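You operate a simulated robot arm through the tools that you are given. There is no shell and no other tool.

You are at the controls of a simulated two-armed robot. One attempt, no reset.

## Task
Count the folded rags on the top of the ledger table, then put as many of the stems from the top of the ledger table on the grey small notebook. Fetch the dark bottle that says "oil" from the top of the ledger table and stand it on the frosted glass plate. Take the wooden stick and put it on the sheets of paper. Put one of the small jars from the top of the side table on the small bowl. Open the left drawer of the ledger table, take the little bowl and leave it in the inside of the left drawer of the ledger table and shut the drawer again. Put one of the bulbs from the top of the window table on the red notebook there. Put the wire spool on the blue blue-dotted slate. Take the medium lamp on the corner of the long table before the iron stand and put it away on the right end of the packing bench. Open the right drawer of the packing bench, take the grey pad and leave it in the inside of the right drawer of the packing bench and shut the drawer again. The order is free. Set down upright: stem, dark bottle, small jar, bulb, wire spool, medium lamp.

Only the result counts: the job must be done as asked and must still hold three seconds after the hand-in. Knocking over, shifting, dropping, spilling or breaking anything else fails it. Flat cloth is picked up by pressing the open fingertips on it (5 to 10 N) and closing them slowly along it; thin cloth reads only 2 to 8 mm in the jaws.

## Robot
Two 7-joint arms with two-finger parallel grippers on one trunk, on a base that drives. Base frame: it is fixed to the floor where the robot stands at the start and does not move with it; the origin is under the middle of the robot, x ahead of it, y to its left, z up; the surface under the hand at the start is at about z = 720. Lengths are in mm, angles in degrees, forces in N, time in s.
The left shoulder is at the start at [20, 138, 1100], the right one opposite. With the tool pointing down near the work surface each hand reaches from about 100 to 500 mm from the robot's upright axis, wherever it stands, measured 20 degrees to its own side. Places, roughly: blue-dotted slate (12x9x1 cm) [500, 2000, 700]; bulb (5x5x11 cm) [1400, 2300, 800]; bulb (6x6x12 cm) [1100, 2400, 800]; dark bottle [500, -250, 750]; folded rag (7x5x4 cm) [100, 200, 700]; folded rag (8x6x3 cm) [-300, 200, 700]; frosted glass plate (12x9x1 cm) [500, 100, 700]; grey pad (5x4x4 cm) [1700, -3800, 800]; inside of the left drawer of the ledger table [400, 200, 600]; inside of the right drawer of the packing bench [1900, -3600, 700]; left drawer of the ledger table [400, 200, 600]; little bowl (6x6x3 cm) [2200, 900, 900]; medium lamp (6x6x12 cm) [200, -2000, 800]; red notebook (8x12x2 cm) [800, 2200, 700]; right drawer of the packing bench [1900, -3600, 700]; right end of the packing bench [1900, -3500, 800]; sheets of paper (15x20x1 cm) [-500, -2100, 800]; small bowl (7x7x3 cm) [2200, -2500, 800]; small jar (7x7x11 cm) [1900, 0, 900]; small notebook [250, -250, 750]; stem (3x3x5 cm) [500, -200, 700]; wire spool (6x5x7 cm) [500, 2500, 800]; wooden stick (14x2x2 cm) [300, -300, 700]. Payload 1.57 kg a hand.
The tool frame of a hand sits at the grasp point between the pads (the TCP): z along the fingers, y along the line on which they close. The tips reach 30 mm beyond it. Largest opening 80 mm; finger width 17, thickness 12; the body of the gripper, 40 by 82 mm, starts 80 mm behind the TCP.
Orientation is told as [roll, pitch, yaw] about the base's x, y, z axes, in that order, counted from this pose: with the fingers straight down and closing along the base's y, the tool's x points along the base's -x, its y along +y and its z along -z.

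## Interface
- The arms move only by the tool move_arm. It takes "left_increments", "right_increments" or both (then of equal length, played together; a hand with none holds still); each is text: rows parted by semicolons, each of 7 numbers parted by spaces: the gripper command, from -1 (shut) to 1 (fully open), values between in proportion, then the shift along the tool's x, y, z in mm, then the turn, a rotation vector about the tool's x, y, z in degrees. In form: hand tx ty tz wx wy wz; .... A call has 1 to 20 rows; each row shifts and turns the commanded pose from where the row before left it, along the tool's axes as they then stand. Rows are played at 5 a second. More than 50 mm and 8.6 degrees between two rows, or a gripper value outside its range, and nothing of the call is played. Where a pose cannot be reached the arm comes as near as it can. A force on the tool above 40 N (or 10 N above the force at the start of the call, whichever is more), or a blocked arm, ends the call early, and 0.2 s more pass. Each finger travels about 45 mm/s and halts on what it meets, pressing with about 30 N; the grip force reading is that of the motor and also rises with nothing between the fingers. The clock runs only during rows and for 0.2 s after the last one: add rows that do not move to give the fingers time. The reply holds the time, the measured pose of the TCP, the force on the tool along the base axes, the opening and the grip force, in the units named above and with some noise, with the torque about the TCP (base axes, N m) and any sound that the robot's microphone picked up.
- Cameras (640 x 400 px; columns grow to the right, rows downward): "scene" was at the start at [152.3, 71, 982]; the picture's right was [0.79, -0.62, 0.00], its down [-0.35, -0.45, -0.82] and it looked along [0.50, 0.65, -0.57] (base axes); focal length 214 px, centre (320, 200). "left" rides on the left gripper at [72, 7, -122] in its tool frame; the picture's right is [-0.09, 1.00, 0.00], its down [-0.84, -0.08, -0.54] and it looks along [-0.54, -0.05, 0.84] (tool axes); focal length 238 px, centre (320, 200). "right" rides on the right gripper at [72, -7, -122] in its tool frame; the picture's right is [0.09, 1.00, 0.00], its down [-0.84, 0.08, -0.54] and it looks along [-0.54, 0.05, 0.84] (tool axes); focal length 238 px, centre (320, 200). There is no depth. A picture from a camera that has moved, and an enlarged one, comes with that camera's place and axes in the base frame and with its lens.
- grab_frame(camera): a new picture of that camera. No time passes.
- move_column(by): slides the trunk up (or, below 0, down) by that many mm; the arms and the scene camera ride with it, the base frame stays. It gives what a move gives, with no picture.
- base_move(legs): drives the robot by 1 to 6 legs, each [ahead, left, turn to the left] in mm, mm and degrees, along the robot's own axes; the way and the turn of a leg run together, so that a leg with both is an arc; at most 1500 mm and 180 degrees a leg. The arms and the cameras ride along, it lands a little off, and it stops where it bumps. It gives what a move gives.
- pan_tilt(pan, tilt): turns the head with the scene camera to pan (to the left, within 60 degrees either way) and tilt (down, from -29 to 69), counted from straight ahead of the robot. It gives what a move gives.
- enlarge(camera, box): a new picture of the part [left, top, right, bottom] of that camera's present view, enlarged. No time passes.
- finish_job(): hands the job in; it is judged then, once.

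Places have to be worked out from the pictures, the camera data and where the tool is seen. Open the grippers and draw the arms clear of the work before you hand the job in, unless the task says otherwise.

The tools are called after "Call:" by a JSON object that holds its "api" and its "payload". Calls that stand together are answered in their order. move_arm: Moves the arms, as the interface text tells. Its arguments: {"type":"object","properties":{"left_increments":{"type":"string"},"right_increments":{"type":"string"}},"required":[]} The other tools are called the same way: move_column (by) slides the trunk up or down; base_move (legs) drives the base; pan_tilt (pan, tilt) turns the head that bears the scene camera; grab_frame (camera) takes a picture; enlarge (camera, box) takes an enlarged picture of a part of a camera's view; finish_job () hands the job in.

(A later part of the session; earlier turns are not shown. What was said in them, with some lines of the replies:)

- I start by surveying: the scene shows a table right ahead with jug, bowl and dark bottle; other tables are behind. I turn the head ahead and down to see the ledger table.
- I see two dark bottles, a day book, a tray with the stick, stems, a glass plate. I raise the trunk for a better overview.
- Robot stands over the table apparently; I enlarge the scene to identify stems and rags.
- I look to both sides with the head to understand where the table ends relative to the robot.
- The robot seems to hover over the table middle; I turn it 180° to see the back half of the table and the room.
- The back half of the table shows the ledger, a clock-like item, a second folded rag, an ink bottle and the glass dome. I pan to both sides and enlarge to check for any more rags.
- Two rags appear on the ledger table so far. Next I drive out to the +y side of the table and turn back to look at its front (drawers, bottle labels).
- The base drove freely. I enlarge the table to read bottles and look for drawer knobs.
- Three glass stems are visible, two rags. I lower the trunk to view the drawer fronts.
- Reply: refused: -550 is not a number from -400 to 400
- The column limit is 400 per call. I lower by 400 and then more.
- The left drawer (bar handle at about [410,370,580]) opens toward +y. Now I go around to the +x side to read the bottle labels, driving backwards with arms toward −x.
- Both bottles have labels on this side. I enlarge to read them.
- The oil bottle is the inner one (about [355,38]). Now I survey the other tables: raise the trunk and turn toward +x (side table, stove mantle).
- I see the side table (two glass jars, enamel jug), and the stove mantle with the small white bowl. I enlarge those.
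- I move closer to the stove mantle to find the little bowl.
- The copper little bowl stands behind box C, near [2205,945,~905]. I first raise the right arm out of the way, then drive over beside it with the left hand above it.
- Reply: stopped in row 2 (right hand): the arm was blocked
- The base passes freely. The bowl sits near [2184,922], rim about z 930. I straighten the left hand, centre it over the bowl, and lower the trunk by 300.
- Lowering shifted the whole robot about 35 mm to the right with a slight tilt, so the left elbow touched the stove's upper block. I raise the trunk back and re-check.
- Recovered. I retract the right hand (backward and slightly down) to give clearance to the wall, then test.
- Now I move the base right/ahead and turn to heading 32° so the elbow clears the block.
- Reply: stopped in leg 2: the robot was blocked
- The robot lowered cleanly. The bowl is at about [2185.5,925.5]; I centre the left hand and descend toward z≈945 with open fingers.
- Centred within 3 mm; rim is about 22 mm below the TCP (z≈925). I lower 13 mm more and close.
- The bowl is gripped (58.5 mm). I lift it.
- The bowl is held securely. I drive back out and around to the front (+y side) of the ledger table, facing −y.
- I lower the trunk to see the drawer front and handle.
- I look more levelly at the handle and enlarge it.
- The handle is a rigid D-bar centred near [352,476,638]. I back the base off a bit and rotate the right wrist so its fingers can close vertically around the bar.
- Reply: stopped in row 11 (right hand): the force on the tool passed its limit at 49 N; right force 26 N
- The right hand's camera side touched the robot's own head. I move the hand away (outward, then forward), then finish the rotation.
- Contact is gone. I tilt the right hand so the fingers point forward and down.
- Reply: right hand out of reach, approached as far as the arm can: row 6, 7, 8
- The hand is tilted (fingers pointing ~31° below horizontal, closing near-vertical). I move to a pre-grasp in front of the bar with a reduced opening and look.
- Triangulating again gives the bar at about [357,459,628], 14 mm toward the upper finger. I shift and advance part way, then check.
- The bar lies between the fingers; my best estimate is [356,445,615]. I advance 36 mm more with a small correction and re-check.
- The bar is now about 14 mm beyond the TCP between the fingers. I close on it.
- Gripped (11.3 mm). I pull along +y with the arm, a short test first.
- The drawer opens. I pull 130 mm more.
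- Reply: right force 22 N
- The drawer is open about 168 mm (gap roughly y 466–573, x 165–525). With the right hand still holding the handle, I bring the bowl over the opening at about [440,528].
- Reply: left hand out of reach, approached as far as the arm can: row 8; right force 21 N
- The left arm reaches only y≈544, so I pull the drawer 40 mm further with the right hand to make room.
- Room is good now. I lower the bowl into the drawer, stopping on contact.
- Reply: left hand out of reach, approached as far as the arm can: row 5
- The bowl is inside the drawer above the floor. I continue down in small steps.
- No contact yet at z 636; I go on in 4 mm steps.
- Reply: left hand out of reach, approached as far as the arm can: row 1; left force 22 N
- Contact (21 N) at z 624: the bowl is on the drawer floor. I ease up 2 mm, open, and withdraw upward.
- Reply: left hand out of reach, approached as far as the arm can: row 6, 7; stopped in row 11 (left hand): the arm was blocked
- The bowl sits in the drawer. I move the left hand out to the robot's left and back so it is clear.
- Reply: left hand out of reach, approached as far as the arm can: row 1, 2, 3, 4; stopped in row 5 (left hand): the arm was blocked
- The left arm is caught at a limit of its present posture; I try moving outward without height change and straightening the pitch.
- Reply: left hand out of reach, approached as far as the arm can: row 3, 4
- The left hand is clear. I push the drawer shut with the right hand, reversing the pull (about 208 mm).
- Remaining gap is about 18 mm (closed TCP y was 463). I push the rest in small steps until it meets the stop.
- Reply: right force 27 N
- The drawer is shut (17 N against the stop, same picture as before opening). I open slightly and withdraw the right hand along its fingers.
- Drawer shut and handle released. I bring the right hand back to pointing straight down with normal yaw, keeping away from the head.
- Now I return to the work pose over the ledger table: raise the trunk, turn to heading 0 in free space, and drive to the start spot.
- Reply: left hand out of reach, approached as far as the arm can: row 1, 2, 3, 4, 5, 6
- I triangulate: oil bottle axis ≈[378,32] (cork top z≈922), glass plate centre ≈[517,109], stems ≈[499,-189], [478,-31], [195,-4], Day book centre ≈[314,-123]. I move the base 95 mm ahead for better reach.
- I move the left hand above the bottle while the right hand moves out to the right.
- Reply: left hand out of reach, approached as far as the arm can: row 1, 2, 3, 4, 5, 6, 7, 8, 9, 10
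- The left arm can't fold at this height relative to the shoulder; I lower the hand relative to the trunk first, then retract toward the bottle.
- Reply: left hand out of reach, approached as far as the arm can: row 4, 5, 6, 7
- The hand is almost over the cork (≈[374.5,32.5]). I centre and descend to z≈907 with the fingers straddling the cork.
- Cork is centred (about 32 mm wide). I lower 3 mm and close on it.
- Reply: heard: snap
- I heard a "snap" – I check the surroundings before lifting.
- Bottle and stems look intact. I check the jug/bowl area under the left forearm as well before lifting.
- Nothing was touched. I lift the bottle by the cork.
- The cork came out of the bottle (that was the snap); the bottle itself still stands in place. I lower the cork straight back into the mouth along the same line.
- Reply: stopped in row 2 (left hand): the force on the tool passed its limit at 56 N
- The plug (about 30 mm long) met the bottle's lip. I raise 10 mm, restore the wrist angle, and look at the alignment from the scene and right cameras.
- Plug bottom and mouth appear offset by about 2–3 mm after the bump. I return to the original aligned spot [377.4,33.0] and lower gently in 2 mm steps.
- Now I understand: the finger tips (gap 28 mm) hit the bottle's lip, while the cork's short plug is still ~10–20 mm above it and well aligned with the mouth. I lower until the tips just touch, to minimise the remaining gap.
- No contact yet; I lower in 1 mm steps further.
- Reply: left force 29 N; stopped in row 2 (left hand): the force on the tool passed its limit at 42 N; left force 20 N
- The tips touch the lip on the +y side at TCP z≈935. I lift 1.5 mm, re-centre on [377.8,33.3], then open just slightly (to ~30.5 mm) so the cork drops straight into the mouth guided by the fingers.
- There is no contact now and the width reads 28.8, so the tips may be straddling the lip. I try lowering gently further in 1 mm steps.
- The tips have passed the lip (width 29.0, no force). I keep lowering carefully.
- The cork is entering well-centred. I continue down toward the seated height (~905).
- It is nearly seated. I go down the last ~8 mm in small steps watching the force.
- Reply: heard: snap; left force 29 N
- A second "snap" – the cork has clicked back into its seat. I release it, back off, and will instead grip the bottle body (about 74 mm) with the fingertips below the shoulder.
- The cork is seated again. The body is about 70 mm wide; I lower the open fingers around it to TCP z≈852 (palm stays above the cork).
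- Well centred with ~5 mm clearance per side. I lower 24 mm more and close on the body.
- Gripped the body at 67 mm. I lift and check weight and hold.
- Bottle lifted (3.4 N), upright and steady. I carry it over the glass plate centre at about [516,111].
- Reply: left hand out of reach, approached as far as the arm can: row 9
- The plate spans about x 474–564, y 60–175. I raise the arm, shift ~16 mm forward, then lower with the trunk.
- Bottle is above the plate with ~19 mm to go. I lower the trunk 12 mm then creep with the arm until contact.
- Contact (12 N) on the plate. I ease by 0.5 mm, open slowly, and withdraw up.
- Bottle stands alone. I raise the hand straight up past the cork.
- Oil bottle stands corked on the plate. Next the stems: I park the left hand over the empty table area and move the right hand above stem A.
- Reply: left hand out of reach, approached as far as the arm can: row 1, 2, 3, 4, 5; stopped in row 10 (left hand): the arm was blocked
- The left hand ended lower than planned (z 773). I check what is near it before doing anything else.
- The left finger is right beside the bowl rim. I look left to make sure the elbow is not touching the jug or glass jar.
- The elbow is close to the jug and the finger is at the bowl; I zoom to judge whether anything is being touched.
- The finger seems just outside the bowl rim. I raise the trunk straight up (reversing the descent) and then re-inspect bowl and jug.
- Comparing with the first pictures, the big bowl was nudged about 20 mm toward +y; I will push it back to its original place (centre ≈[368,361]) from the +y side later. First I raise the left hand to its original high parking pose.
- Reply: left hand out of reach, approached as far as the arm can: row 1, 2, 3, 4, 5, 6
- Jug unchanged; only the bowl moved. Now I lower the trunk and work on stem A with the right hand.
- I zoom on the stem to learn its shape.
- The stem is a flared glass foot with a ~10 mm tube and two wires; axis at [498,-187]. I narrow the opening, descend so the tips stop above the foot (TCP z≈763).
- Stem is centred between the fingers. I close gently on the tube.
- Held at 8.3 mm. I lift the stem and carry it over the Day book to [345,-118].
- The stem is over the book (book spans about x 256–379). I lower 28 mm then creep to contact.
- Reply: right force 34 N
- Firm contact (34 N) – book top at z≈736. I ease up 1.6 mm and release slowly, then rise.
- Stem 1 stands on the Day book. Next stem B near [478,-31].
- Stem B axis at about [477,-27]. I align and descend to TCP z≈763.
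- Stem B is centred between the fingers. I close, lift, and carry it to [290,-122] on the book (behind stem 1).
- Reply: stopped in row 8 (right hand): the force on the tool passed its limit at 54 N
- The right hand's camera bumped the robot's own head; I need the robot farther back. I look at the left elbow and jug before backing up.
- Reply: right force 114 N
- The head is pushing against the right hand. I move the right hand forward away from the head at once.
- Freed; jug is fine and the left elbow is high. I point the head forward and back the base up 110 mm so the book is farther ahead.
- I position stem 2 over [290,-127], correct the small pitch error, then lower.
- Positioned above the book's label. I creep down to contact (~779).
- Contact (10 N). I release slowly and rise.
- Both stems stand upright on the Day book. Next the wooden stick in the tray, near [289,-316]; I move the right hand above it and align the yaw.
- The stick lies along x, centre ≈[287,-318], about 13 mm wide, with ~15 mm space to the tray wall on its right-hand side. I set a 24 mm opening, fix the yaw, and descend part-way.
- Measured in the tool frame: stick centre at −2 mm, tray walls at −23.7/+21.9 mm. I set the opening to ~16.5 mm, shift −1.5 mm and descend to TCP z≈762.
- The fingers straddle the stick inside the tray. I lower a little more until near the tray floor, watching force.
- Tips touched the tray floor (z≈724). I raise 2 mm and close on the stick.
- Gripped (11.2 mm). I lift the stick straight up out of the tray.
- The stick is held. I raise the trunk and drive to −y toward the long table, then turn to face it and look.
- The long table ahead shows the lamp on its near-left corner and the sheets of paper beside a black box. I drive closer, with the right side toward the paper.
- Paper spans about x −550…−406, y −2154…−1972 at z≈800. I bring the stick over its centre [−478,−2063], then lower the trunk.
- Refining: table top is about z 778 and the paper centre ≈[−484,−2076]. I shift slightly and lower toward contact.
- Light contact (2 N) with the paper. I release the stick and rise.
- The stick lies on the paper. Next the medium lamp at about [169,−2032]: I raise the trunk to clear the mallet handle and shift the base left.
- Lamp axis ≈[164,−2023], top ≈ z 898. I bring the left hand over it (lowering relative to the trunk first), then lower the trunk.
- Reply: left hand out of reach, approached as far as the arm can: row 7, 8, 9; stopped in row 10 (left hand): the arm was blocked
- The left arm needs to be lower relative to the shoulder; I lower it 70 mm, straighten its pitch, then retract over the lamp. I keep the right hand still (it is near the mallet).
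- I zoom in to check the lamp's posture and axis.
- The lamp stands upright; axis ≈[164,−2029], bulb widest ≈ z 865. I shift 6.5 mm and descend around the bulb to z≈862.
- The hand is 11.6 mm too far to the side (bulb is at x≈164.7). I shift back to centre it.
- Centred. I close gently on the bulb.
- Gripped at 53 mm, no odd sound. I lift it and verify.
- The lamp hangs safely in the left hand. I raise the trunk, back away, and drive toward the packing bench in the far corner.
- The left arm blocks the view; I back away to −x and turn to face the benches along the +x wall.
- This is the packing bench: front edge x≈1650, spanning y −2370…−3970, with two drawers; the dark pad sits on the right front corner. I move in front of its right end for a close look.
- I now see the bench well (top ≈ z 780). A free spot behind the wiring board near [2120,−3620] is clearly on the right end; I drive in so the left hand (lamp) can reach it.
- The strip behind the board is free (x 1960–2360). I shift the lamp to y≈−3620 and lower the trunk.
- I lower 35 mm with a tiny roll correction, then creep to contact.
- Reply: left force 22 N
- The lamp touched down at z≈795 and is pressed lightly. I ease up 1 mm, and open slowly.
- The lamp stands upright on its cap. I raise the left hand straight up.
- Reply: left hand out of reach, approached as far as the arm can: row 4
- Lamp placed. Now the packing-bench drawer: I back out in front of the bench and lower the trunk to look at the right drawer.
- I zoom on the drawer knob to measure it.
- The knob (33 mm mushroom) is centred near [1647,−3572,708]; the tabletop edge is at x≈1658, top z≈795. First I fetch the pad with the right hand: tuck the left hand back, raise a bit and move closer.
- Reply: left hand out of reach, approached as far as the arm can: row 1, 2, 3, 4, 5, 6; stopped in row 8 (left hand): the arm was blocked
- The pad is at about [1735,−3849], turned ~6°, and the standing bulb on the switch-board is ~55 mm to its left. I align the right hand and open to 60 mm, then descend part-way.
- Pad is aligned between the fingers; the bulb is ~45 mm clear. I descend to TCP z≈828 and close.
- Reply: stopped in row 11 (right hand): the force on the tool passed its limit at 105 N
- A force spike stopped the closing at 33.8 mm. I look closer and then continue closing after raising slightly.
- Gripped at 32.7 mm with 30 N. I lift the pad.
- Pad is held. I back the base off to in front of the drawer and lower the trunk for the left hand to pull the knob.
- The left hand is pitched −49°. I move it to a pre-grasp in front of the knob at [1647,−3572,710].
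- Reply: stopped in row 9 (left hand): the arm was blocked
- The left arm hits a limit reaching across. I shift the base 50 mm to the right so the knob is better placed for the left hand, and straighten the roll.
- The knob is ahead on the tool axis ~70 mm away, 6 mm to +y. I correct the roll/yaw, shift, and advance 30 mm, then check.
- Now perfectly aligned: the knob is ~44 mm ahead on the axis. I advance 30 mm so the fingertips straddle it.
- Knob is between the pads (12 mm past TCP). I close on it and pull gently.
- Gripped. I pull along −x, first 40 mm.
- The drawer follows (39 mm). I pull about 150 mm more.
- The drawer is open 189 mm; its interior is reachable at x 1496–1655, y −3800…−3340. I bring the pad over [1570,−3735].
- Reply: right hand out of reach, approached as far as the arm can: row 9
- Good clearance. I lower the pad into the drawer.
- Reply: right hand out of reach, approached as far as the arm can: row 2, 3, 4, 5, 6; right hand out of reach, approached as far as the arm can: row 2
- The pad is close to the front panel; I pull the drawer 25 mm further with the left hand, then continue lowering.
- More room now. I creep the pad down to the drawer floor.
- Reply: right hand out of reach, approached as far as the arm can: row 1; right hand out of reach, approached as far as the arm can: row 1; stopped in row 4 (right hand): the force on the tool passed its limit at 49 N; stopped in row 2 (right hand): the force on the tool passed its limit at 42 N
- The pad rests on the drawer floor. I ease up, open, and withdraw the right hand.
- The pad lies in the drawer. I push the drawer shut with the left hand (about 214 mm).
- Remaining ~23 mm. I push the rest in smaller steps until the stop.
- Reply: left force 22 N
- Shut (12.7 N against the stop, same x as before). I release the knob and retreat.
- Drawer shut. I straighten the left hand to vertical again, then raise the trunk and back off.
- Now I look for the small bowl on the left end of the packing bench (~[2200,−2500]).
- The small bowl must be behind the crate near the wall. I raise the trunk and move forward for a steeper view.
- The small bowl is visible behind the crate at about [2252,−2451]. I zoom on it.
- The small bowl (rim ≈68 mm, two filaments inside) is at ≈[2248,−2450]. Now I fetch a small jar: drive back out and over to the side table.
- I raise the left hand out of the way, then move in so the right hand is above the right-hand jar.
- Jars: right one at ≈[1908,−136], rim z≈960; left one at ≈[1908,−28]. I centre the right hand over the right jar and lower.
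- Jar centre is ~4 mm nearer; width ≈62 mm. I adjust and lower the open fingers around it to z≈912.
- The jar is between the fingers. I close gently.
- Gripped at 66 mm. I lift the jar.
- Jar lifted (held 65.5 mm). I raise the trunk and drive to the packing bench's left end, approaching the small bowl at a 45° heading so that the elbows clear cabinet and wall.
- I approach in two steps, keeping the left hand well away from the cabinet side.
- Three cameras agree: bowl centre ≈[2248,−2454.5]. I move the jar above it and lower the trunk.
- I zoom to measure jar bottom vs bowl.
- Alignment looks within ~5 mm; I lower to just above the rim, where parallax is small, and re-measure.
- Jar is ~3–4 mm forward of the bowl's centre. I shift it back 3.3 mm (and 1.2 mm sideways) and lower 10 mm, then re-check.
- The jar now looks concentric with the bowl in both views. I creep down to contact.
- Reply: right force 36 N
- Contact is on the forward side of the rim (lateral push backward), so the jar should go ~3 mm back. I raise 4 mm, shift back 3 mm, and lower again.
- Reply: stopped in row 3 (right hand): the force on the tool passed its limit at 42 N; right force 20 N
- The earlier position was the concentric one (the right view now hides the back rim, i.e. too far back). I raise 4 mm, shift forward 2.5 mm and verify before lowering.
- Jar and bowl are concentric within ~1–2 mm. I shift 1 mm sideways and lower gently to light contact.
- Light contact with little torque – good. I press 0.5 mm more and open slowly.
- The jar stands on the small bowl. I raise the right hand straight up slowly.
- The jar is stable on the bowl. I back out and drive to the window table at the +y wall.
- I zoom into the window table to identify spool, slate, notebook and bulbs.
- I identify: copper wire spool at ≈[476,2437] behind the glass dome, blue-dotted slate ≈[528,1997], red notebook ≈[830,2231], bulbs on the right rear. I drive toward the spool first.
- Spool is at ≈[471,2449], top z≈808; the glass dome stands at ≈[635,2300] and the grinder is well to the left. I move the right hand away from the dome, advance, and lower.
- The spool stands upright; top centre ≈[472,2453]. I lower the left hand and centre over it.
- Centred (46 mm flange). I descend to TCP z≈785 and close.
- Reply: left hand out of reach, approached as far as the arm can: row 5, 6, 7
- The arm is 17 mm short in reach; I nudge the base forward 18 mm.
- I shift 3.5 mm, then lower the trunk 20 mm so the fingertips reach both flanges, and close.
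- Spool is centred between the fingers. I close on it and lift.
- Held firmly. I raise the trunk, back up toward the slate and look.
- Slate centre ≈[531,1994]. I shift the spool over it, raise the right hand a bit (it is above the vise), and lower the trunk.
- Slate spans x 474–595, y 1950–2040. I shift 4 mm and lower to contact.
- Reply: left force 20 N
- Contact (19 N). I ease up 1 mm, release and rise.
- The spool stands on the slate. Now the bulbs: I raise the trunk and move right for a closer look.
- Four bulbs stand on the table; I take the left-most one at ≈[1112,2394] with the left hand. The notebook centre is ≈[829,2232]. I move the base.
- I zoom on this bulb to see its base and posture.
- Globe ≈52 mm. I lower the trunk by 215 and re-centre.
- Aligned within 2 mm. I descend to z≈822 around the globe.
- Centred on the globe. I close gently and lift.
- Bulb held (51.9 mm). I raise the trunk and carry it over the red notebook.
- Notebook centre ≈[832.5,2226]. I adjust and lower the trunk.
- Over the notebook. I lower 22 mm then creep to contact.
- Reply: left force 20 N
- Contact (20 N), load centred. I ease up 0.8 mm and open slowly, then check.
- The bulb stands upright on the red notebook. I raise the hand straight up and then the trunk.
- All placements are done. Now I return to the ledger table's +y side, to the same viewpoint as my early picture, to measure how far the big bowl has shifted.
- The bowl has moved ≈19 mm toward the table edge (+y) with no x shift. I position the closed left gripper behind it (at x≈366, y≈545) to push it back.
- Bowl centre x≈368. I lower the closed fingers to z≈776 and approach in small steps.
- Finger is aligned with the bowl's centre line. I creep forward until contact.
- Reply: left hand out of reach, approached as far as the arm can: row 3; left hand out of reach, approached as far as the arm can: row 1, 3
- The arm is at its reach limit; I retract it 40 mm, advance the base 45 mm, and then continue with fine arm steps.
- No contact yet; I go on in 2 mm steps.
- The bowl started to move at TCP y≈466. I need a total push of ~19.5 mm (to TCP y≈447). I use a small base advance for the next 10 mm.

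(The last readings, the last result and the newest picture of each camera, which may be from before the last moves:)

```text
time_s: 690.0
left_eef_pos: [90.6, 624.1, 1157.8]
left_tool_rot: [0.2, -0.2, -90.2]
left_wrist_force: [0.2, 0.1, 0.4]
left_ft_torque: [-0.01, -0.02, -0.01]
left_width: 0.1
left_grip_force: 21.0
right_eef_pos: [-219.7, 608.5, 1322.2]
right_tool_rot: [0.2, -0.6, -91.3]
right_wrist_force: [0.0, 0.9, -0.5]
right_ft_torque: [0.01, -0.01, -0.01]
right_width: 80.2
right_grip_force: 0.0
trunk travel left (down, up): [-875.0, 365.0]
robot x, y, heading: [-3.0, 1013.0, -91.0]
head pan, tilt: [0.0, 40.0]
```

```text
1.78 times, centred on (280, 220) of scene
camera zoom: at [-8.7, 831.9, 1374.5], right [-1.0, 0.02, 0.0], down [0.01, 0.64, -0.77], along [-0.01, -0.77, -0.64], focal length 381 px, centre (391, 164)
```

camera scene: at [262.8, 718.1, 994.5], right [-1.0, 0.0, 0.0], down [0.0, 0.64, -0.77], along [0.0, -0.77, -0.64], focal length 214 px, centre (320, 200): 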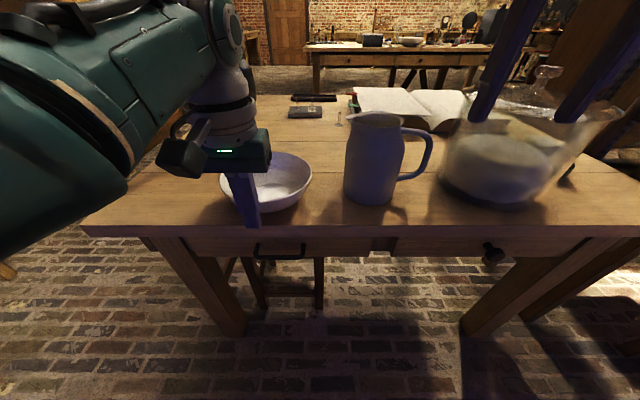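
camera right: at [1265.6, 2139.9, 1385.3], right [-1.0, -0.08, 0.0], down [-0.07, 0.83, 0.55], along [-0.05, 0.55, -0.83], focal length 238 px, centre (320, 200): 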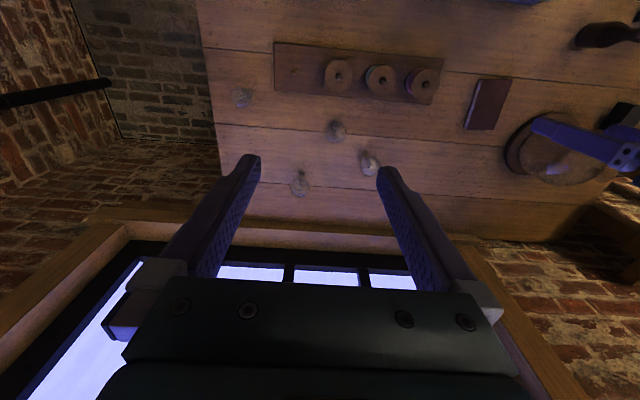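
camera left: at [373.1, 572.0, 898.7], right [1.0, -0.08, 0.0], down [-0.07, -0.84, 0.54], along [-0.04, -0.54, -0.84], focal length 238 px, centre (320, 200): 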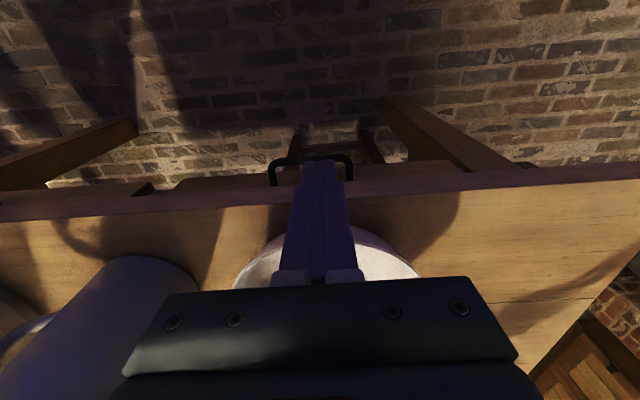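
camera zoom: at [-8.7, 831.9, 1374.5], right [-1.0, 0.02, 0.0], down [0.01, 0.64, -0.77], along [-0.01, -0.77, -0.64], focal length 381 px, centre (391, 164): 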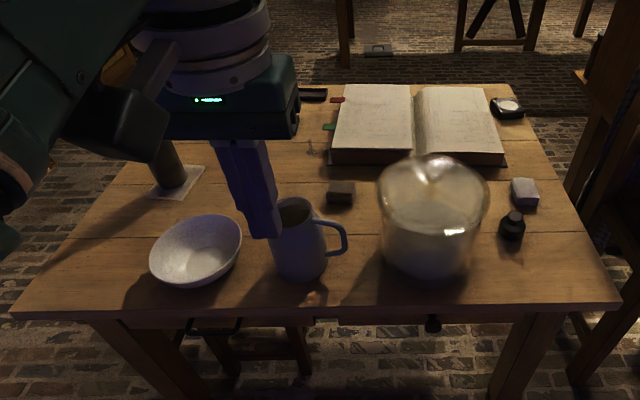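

The viewpoint matches the early picture, and the bowl is back at its original place (within a couple of pixels); jug, glass jar, rags unchanged. I shift the base to inspect the oil bottle and stems once more.

Call:
{"api": "move_arm", "payload": {"left_increments": "-0.5 0 0 0 0 0 0; 0 0 0 0 0 0 0; 0.5 0 0 0 0 0 0; 1 0 0 0 0 0 0; 1 0 0 0 0 0 0"}}

Call:
{"api": "base_move", "payload": {"legs": [[0, 700, 0]]}}

Call:
{"api": "pan_tilt", "payload": {"pan": -30, "tilt": 40}}

Call:
{"api": "grab_frame", "payload": {"camera": "scene"}}

Call:
{"api": "enlarge", "payload": {"camera": "scene", "box": [200, 100, 440, 260]}}

```text
time_s: 691.2
left_eef_pos: [91.5, 624.5, 1156.8]
left_tool_rot: [0.2, -0.2, -90.3]
left_wrist_force: [0.1, 0.9, -0.4]
left_ft_torque: [-0.01, 0.0, 0.04]
left_width: 79.8
left_grip_force: 0.0
right_eef_pos: [-218.7, 608.1, 1322.5]
right_tool_rot: [0.1, -0.6, -91.3]
right_wrist_force: [-0.2, 0.5, 1.1]
right_ft_torque: [0.0, 0.01, -0.01]
right_width: 80.0
right_grip_force: 0.1
trunk travel left (down, up): [-875.0, 365.0]
robot x, y, heading: [-0.7, 1016.1, -90.8]
head pan, tilt: [0.0, 40.0]
```

```text
time_s: 695.1
left_eef_pos: [785.6, 610.6, 1157.0]
left_tool_rot: [0.3, -0.2, -90.5]
left_wrist_force: [0.0, -0.5, -0.5]
left_ft_torque: [0.0, 0.02, 0.0]
left_width: 79.8
left_grip_force: 0.1
right_eef_pos: [475.9, 596.9, 1322.6]
right_tool_rot: [0.3, -0.7, -91.4]
right_wrist_force: [-0.3, -0.1, 0.4]
right_ft_torque: [-0.01, 0.02, -0.02]
right_width: 80.1
right_grip_force: 0.0
trunk travel left (down, up): [-875.0, 365.0]
robot x, y, heading: [694.3, 1004.7, -90.9]
head pan, tilt: [0.0, 40.0]
```

```text
time_s: 696.0
left_eef_pos: [785.8, 610.4, 1157.2]
left_tool_rot: [0.3, -0.2, -90.5]
left_wrist_force: [0.0, 0.0, 0.2]
left_ft_torque: [-0.02, 0.0, -0.03]
left_width: 80.0
left_grip_force: 0.0
right_eef_pos: [475.0, 595.0, 1321.8]
right_tool_rot: [0.2, -0.6, -91.4]
right_wrist_force: [0.3, -0.8, 0.0]
right_ft_torque: [-0.03, -0.01, 0.02]
right_width: 80.1
right_grip_force: 0.1
trunk travel left (down, up): [-875.0, 365.0]
robot x, y, heading: [692.5, 1002.3, -91.2]
head pan, tilt: [-30.0, 40.0]
```

```text
taken
camera scene: at [644.6, 831.1, 1374.5], right [-0.86, 0.52, 0.0], down [0.33, 0.55, -0.77], along [-0.4, -0.66, -0.64], focal length 214 px, centre (320, 200)
```

scene: 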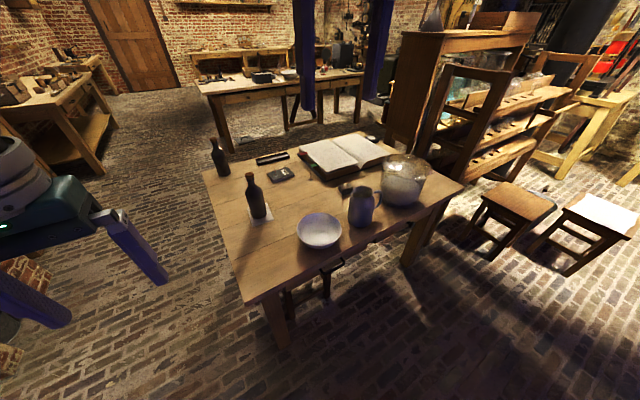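

```text
2.50 times, centred on (320, 180) of scene
camera zoom: at [644.6, 831.1, 1374.5], right [-0.86, 0.52, 0.0], down [0.33, 0.55, -0.77], along [-0.4, -0.66, -0.64], focal length 536 px, centre (320, 250)
```

zoom: 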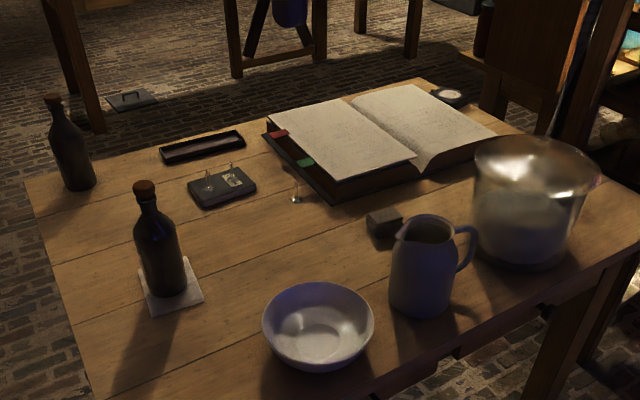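

Everything checks out: oil bottle corked on the plate, two stems upright on the Day book (two folded rags counted), drawer shut, bowl back in place; grippers are open and the arms are clear. I hand in the job.

Call:
{"api": "finish_job", "payload": {}}

```text
The job is handed in.
```

I carried out every part of the task and handed it in. Two slips along the way could count against the result.

**Placements**
- **Stems:** I counted two folded rags on the ledger table, so two stems now stand upright on the grey "Day book" there.
- **Oil bottle:** it stands corked on the frosted glass plate.
- **Wooden stick:** it lies on the white sheets of paper on the long table.
- **Small jar:** one jar from the side table stands upright on the small bowl at the left end of the packing bench.
- **Little bowl:** it is in the left drawer of the ledger table, and the drawer is shut.
- **Bulb:** one bulb stands upright on the red notebook on the window table.
- **Wire spool:** it stands upright on the blue-dotted slate.
- **Medium lamp:** it stands upright on the right end of the packing bench, on the bare strip behind the wiring board.
- **Grey pad:** it is in the right drawer of the packing bench, and the drawer is shut.

**What could count against it**
- **Oil bottle cork:** my first grip pulled the cork out. I pushed it back until it snapped in, then lifted the bottle by its body; the bottle stayed upright throughout.
- **Large bowl on the ledger table:** the left hand pushed it about 20 mm while I was working on the stems. I pushed it back, and a picture from almost the same viewpoint as the early one shows it within a few millimetres of its original place.

At hand-in both grippers were open and the arms were clear of the work. A last look at the ledger table showed its items standing. The things on the other tables I only saw right after setting them down.
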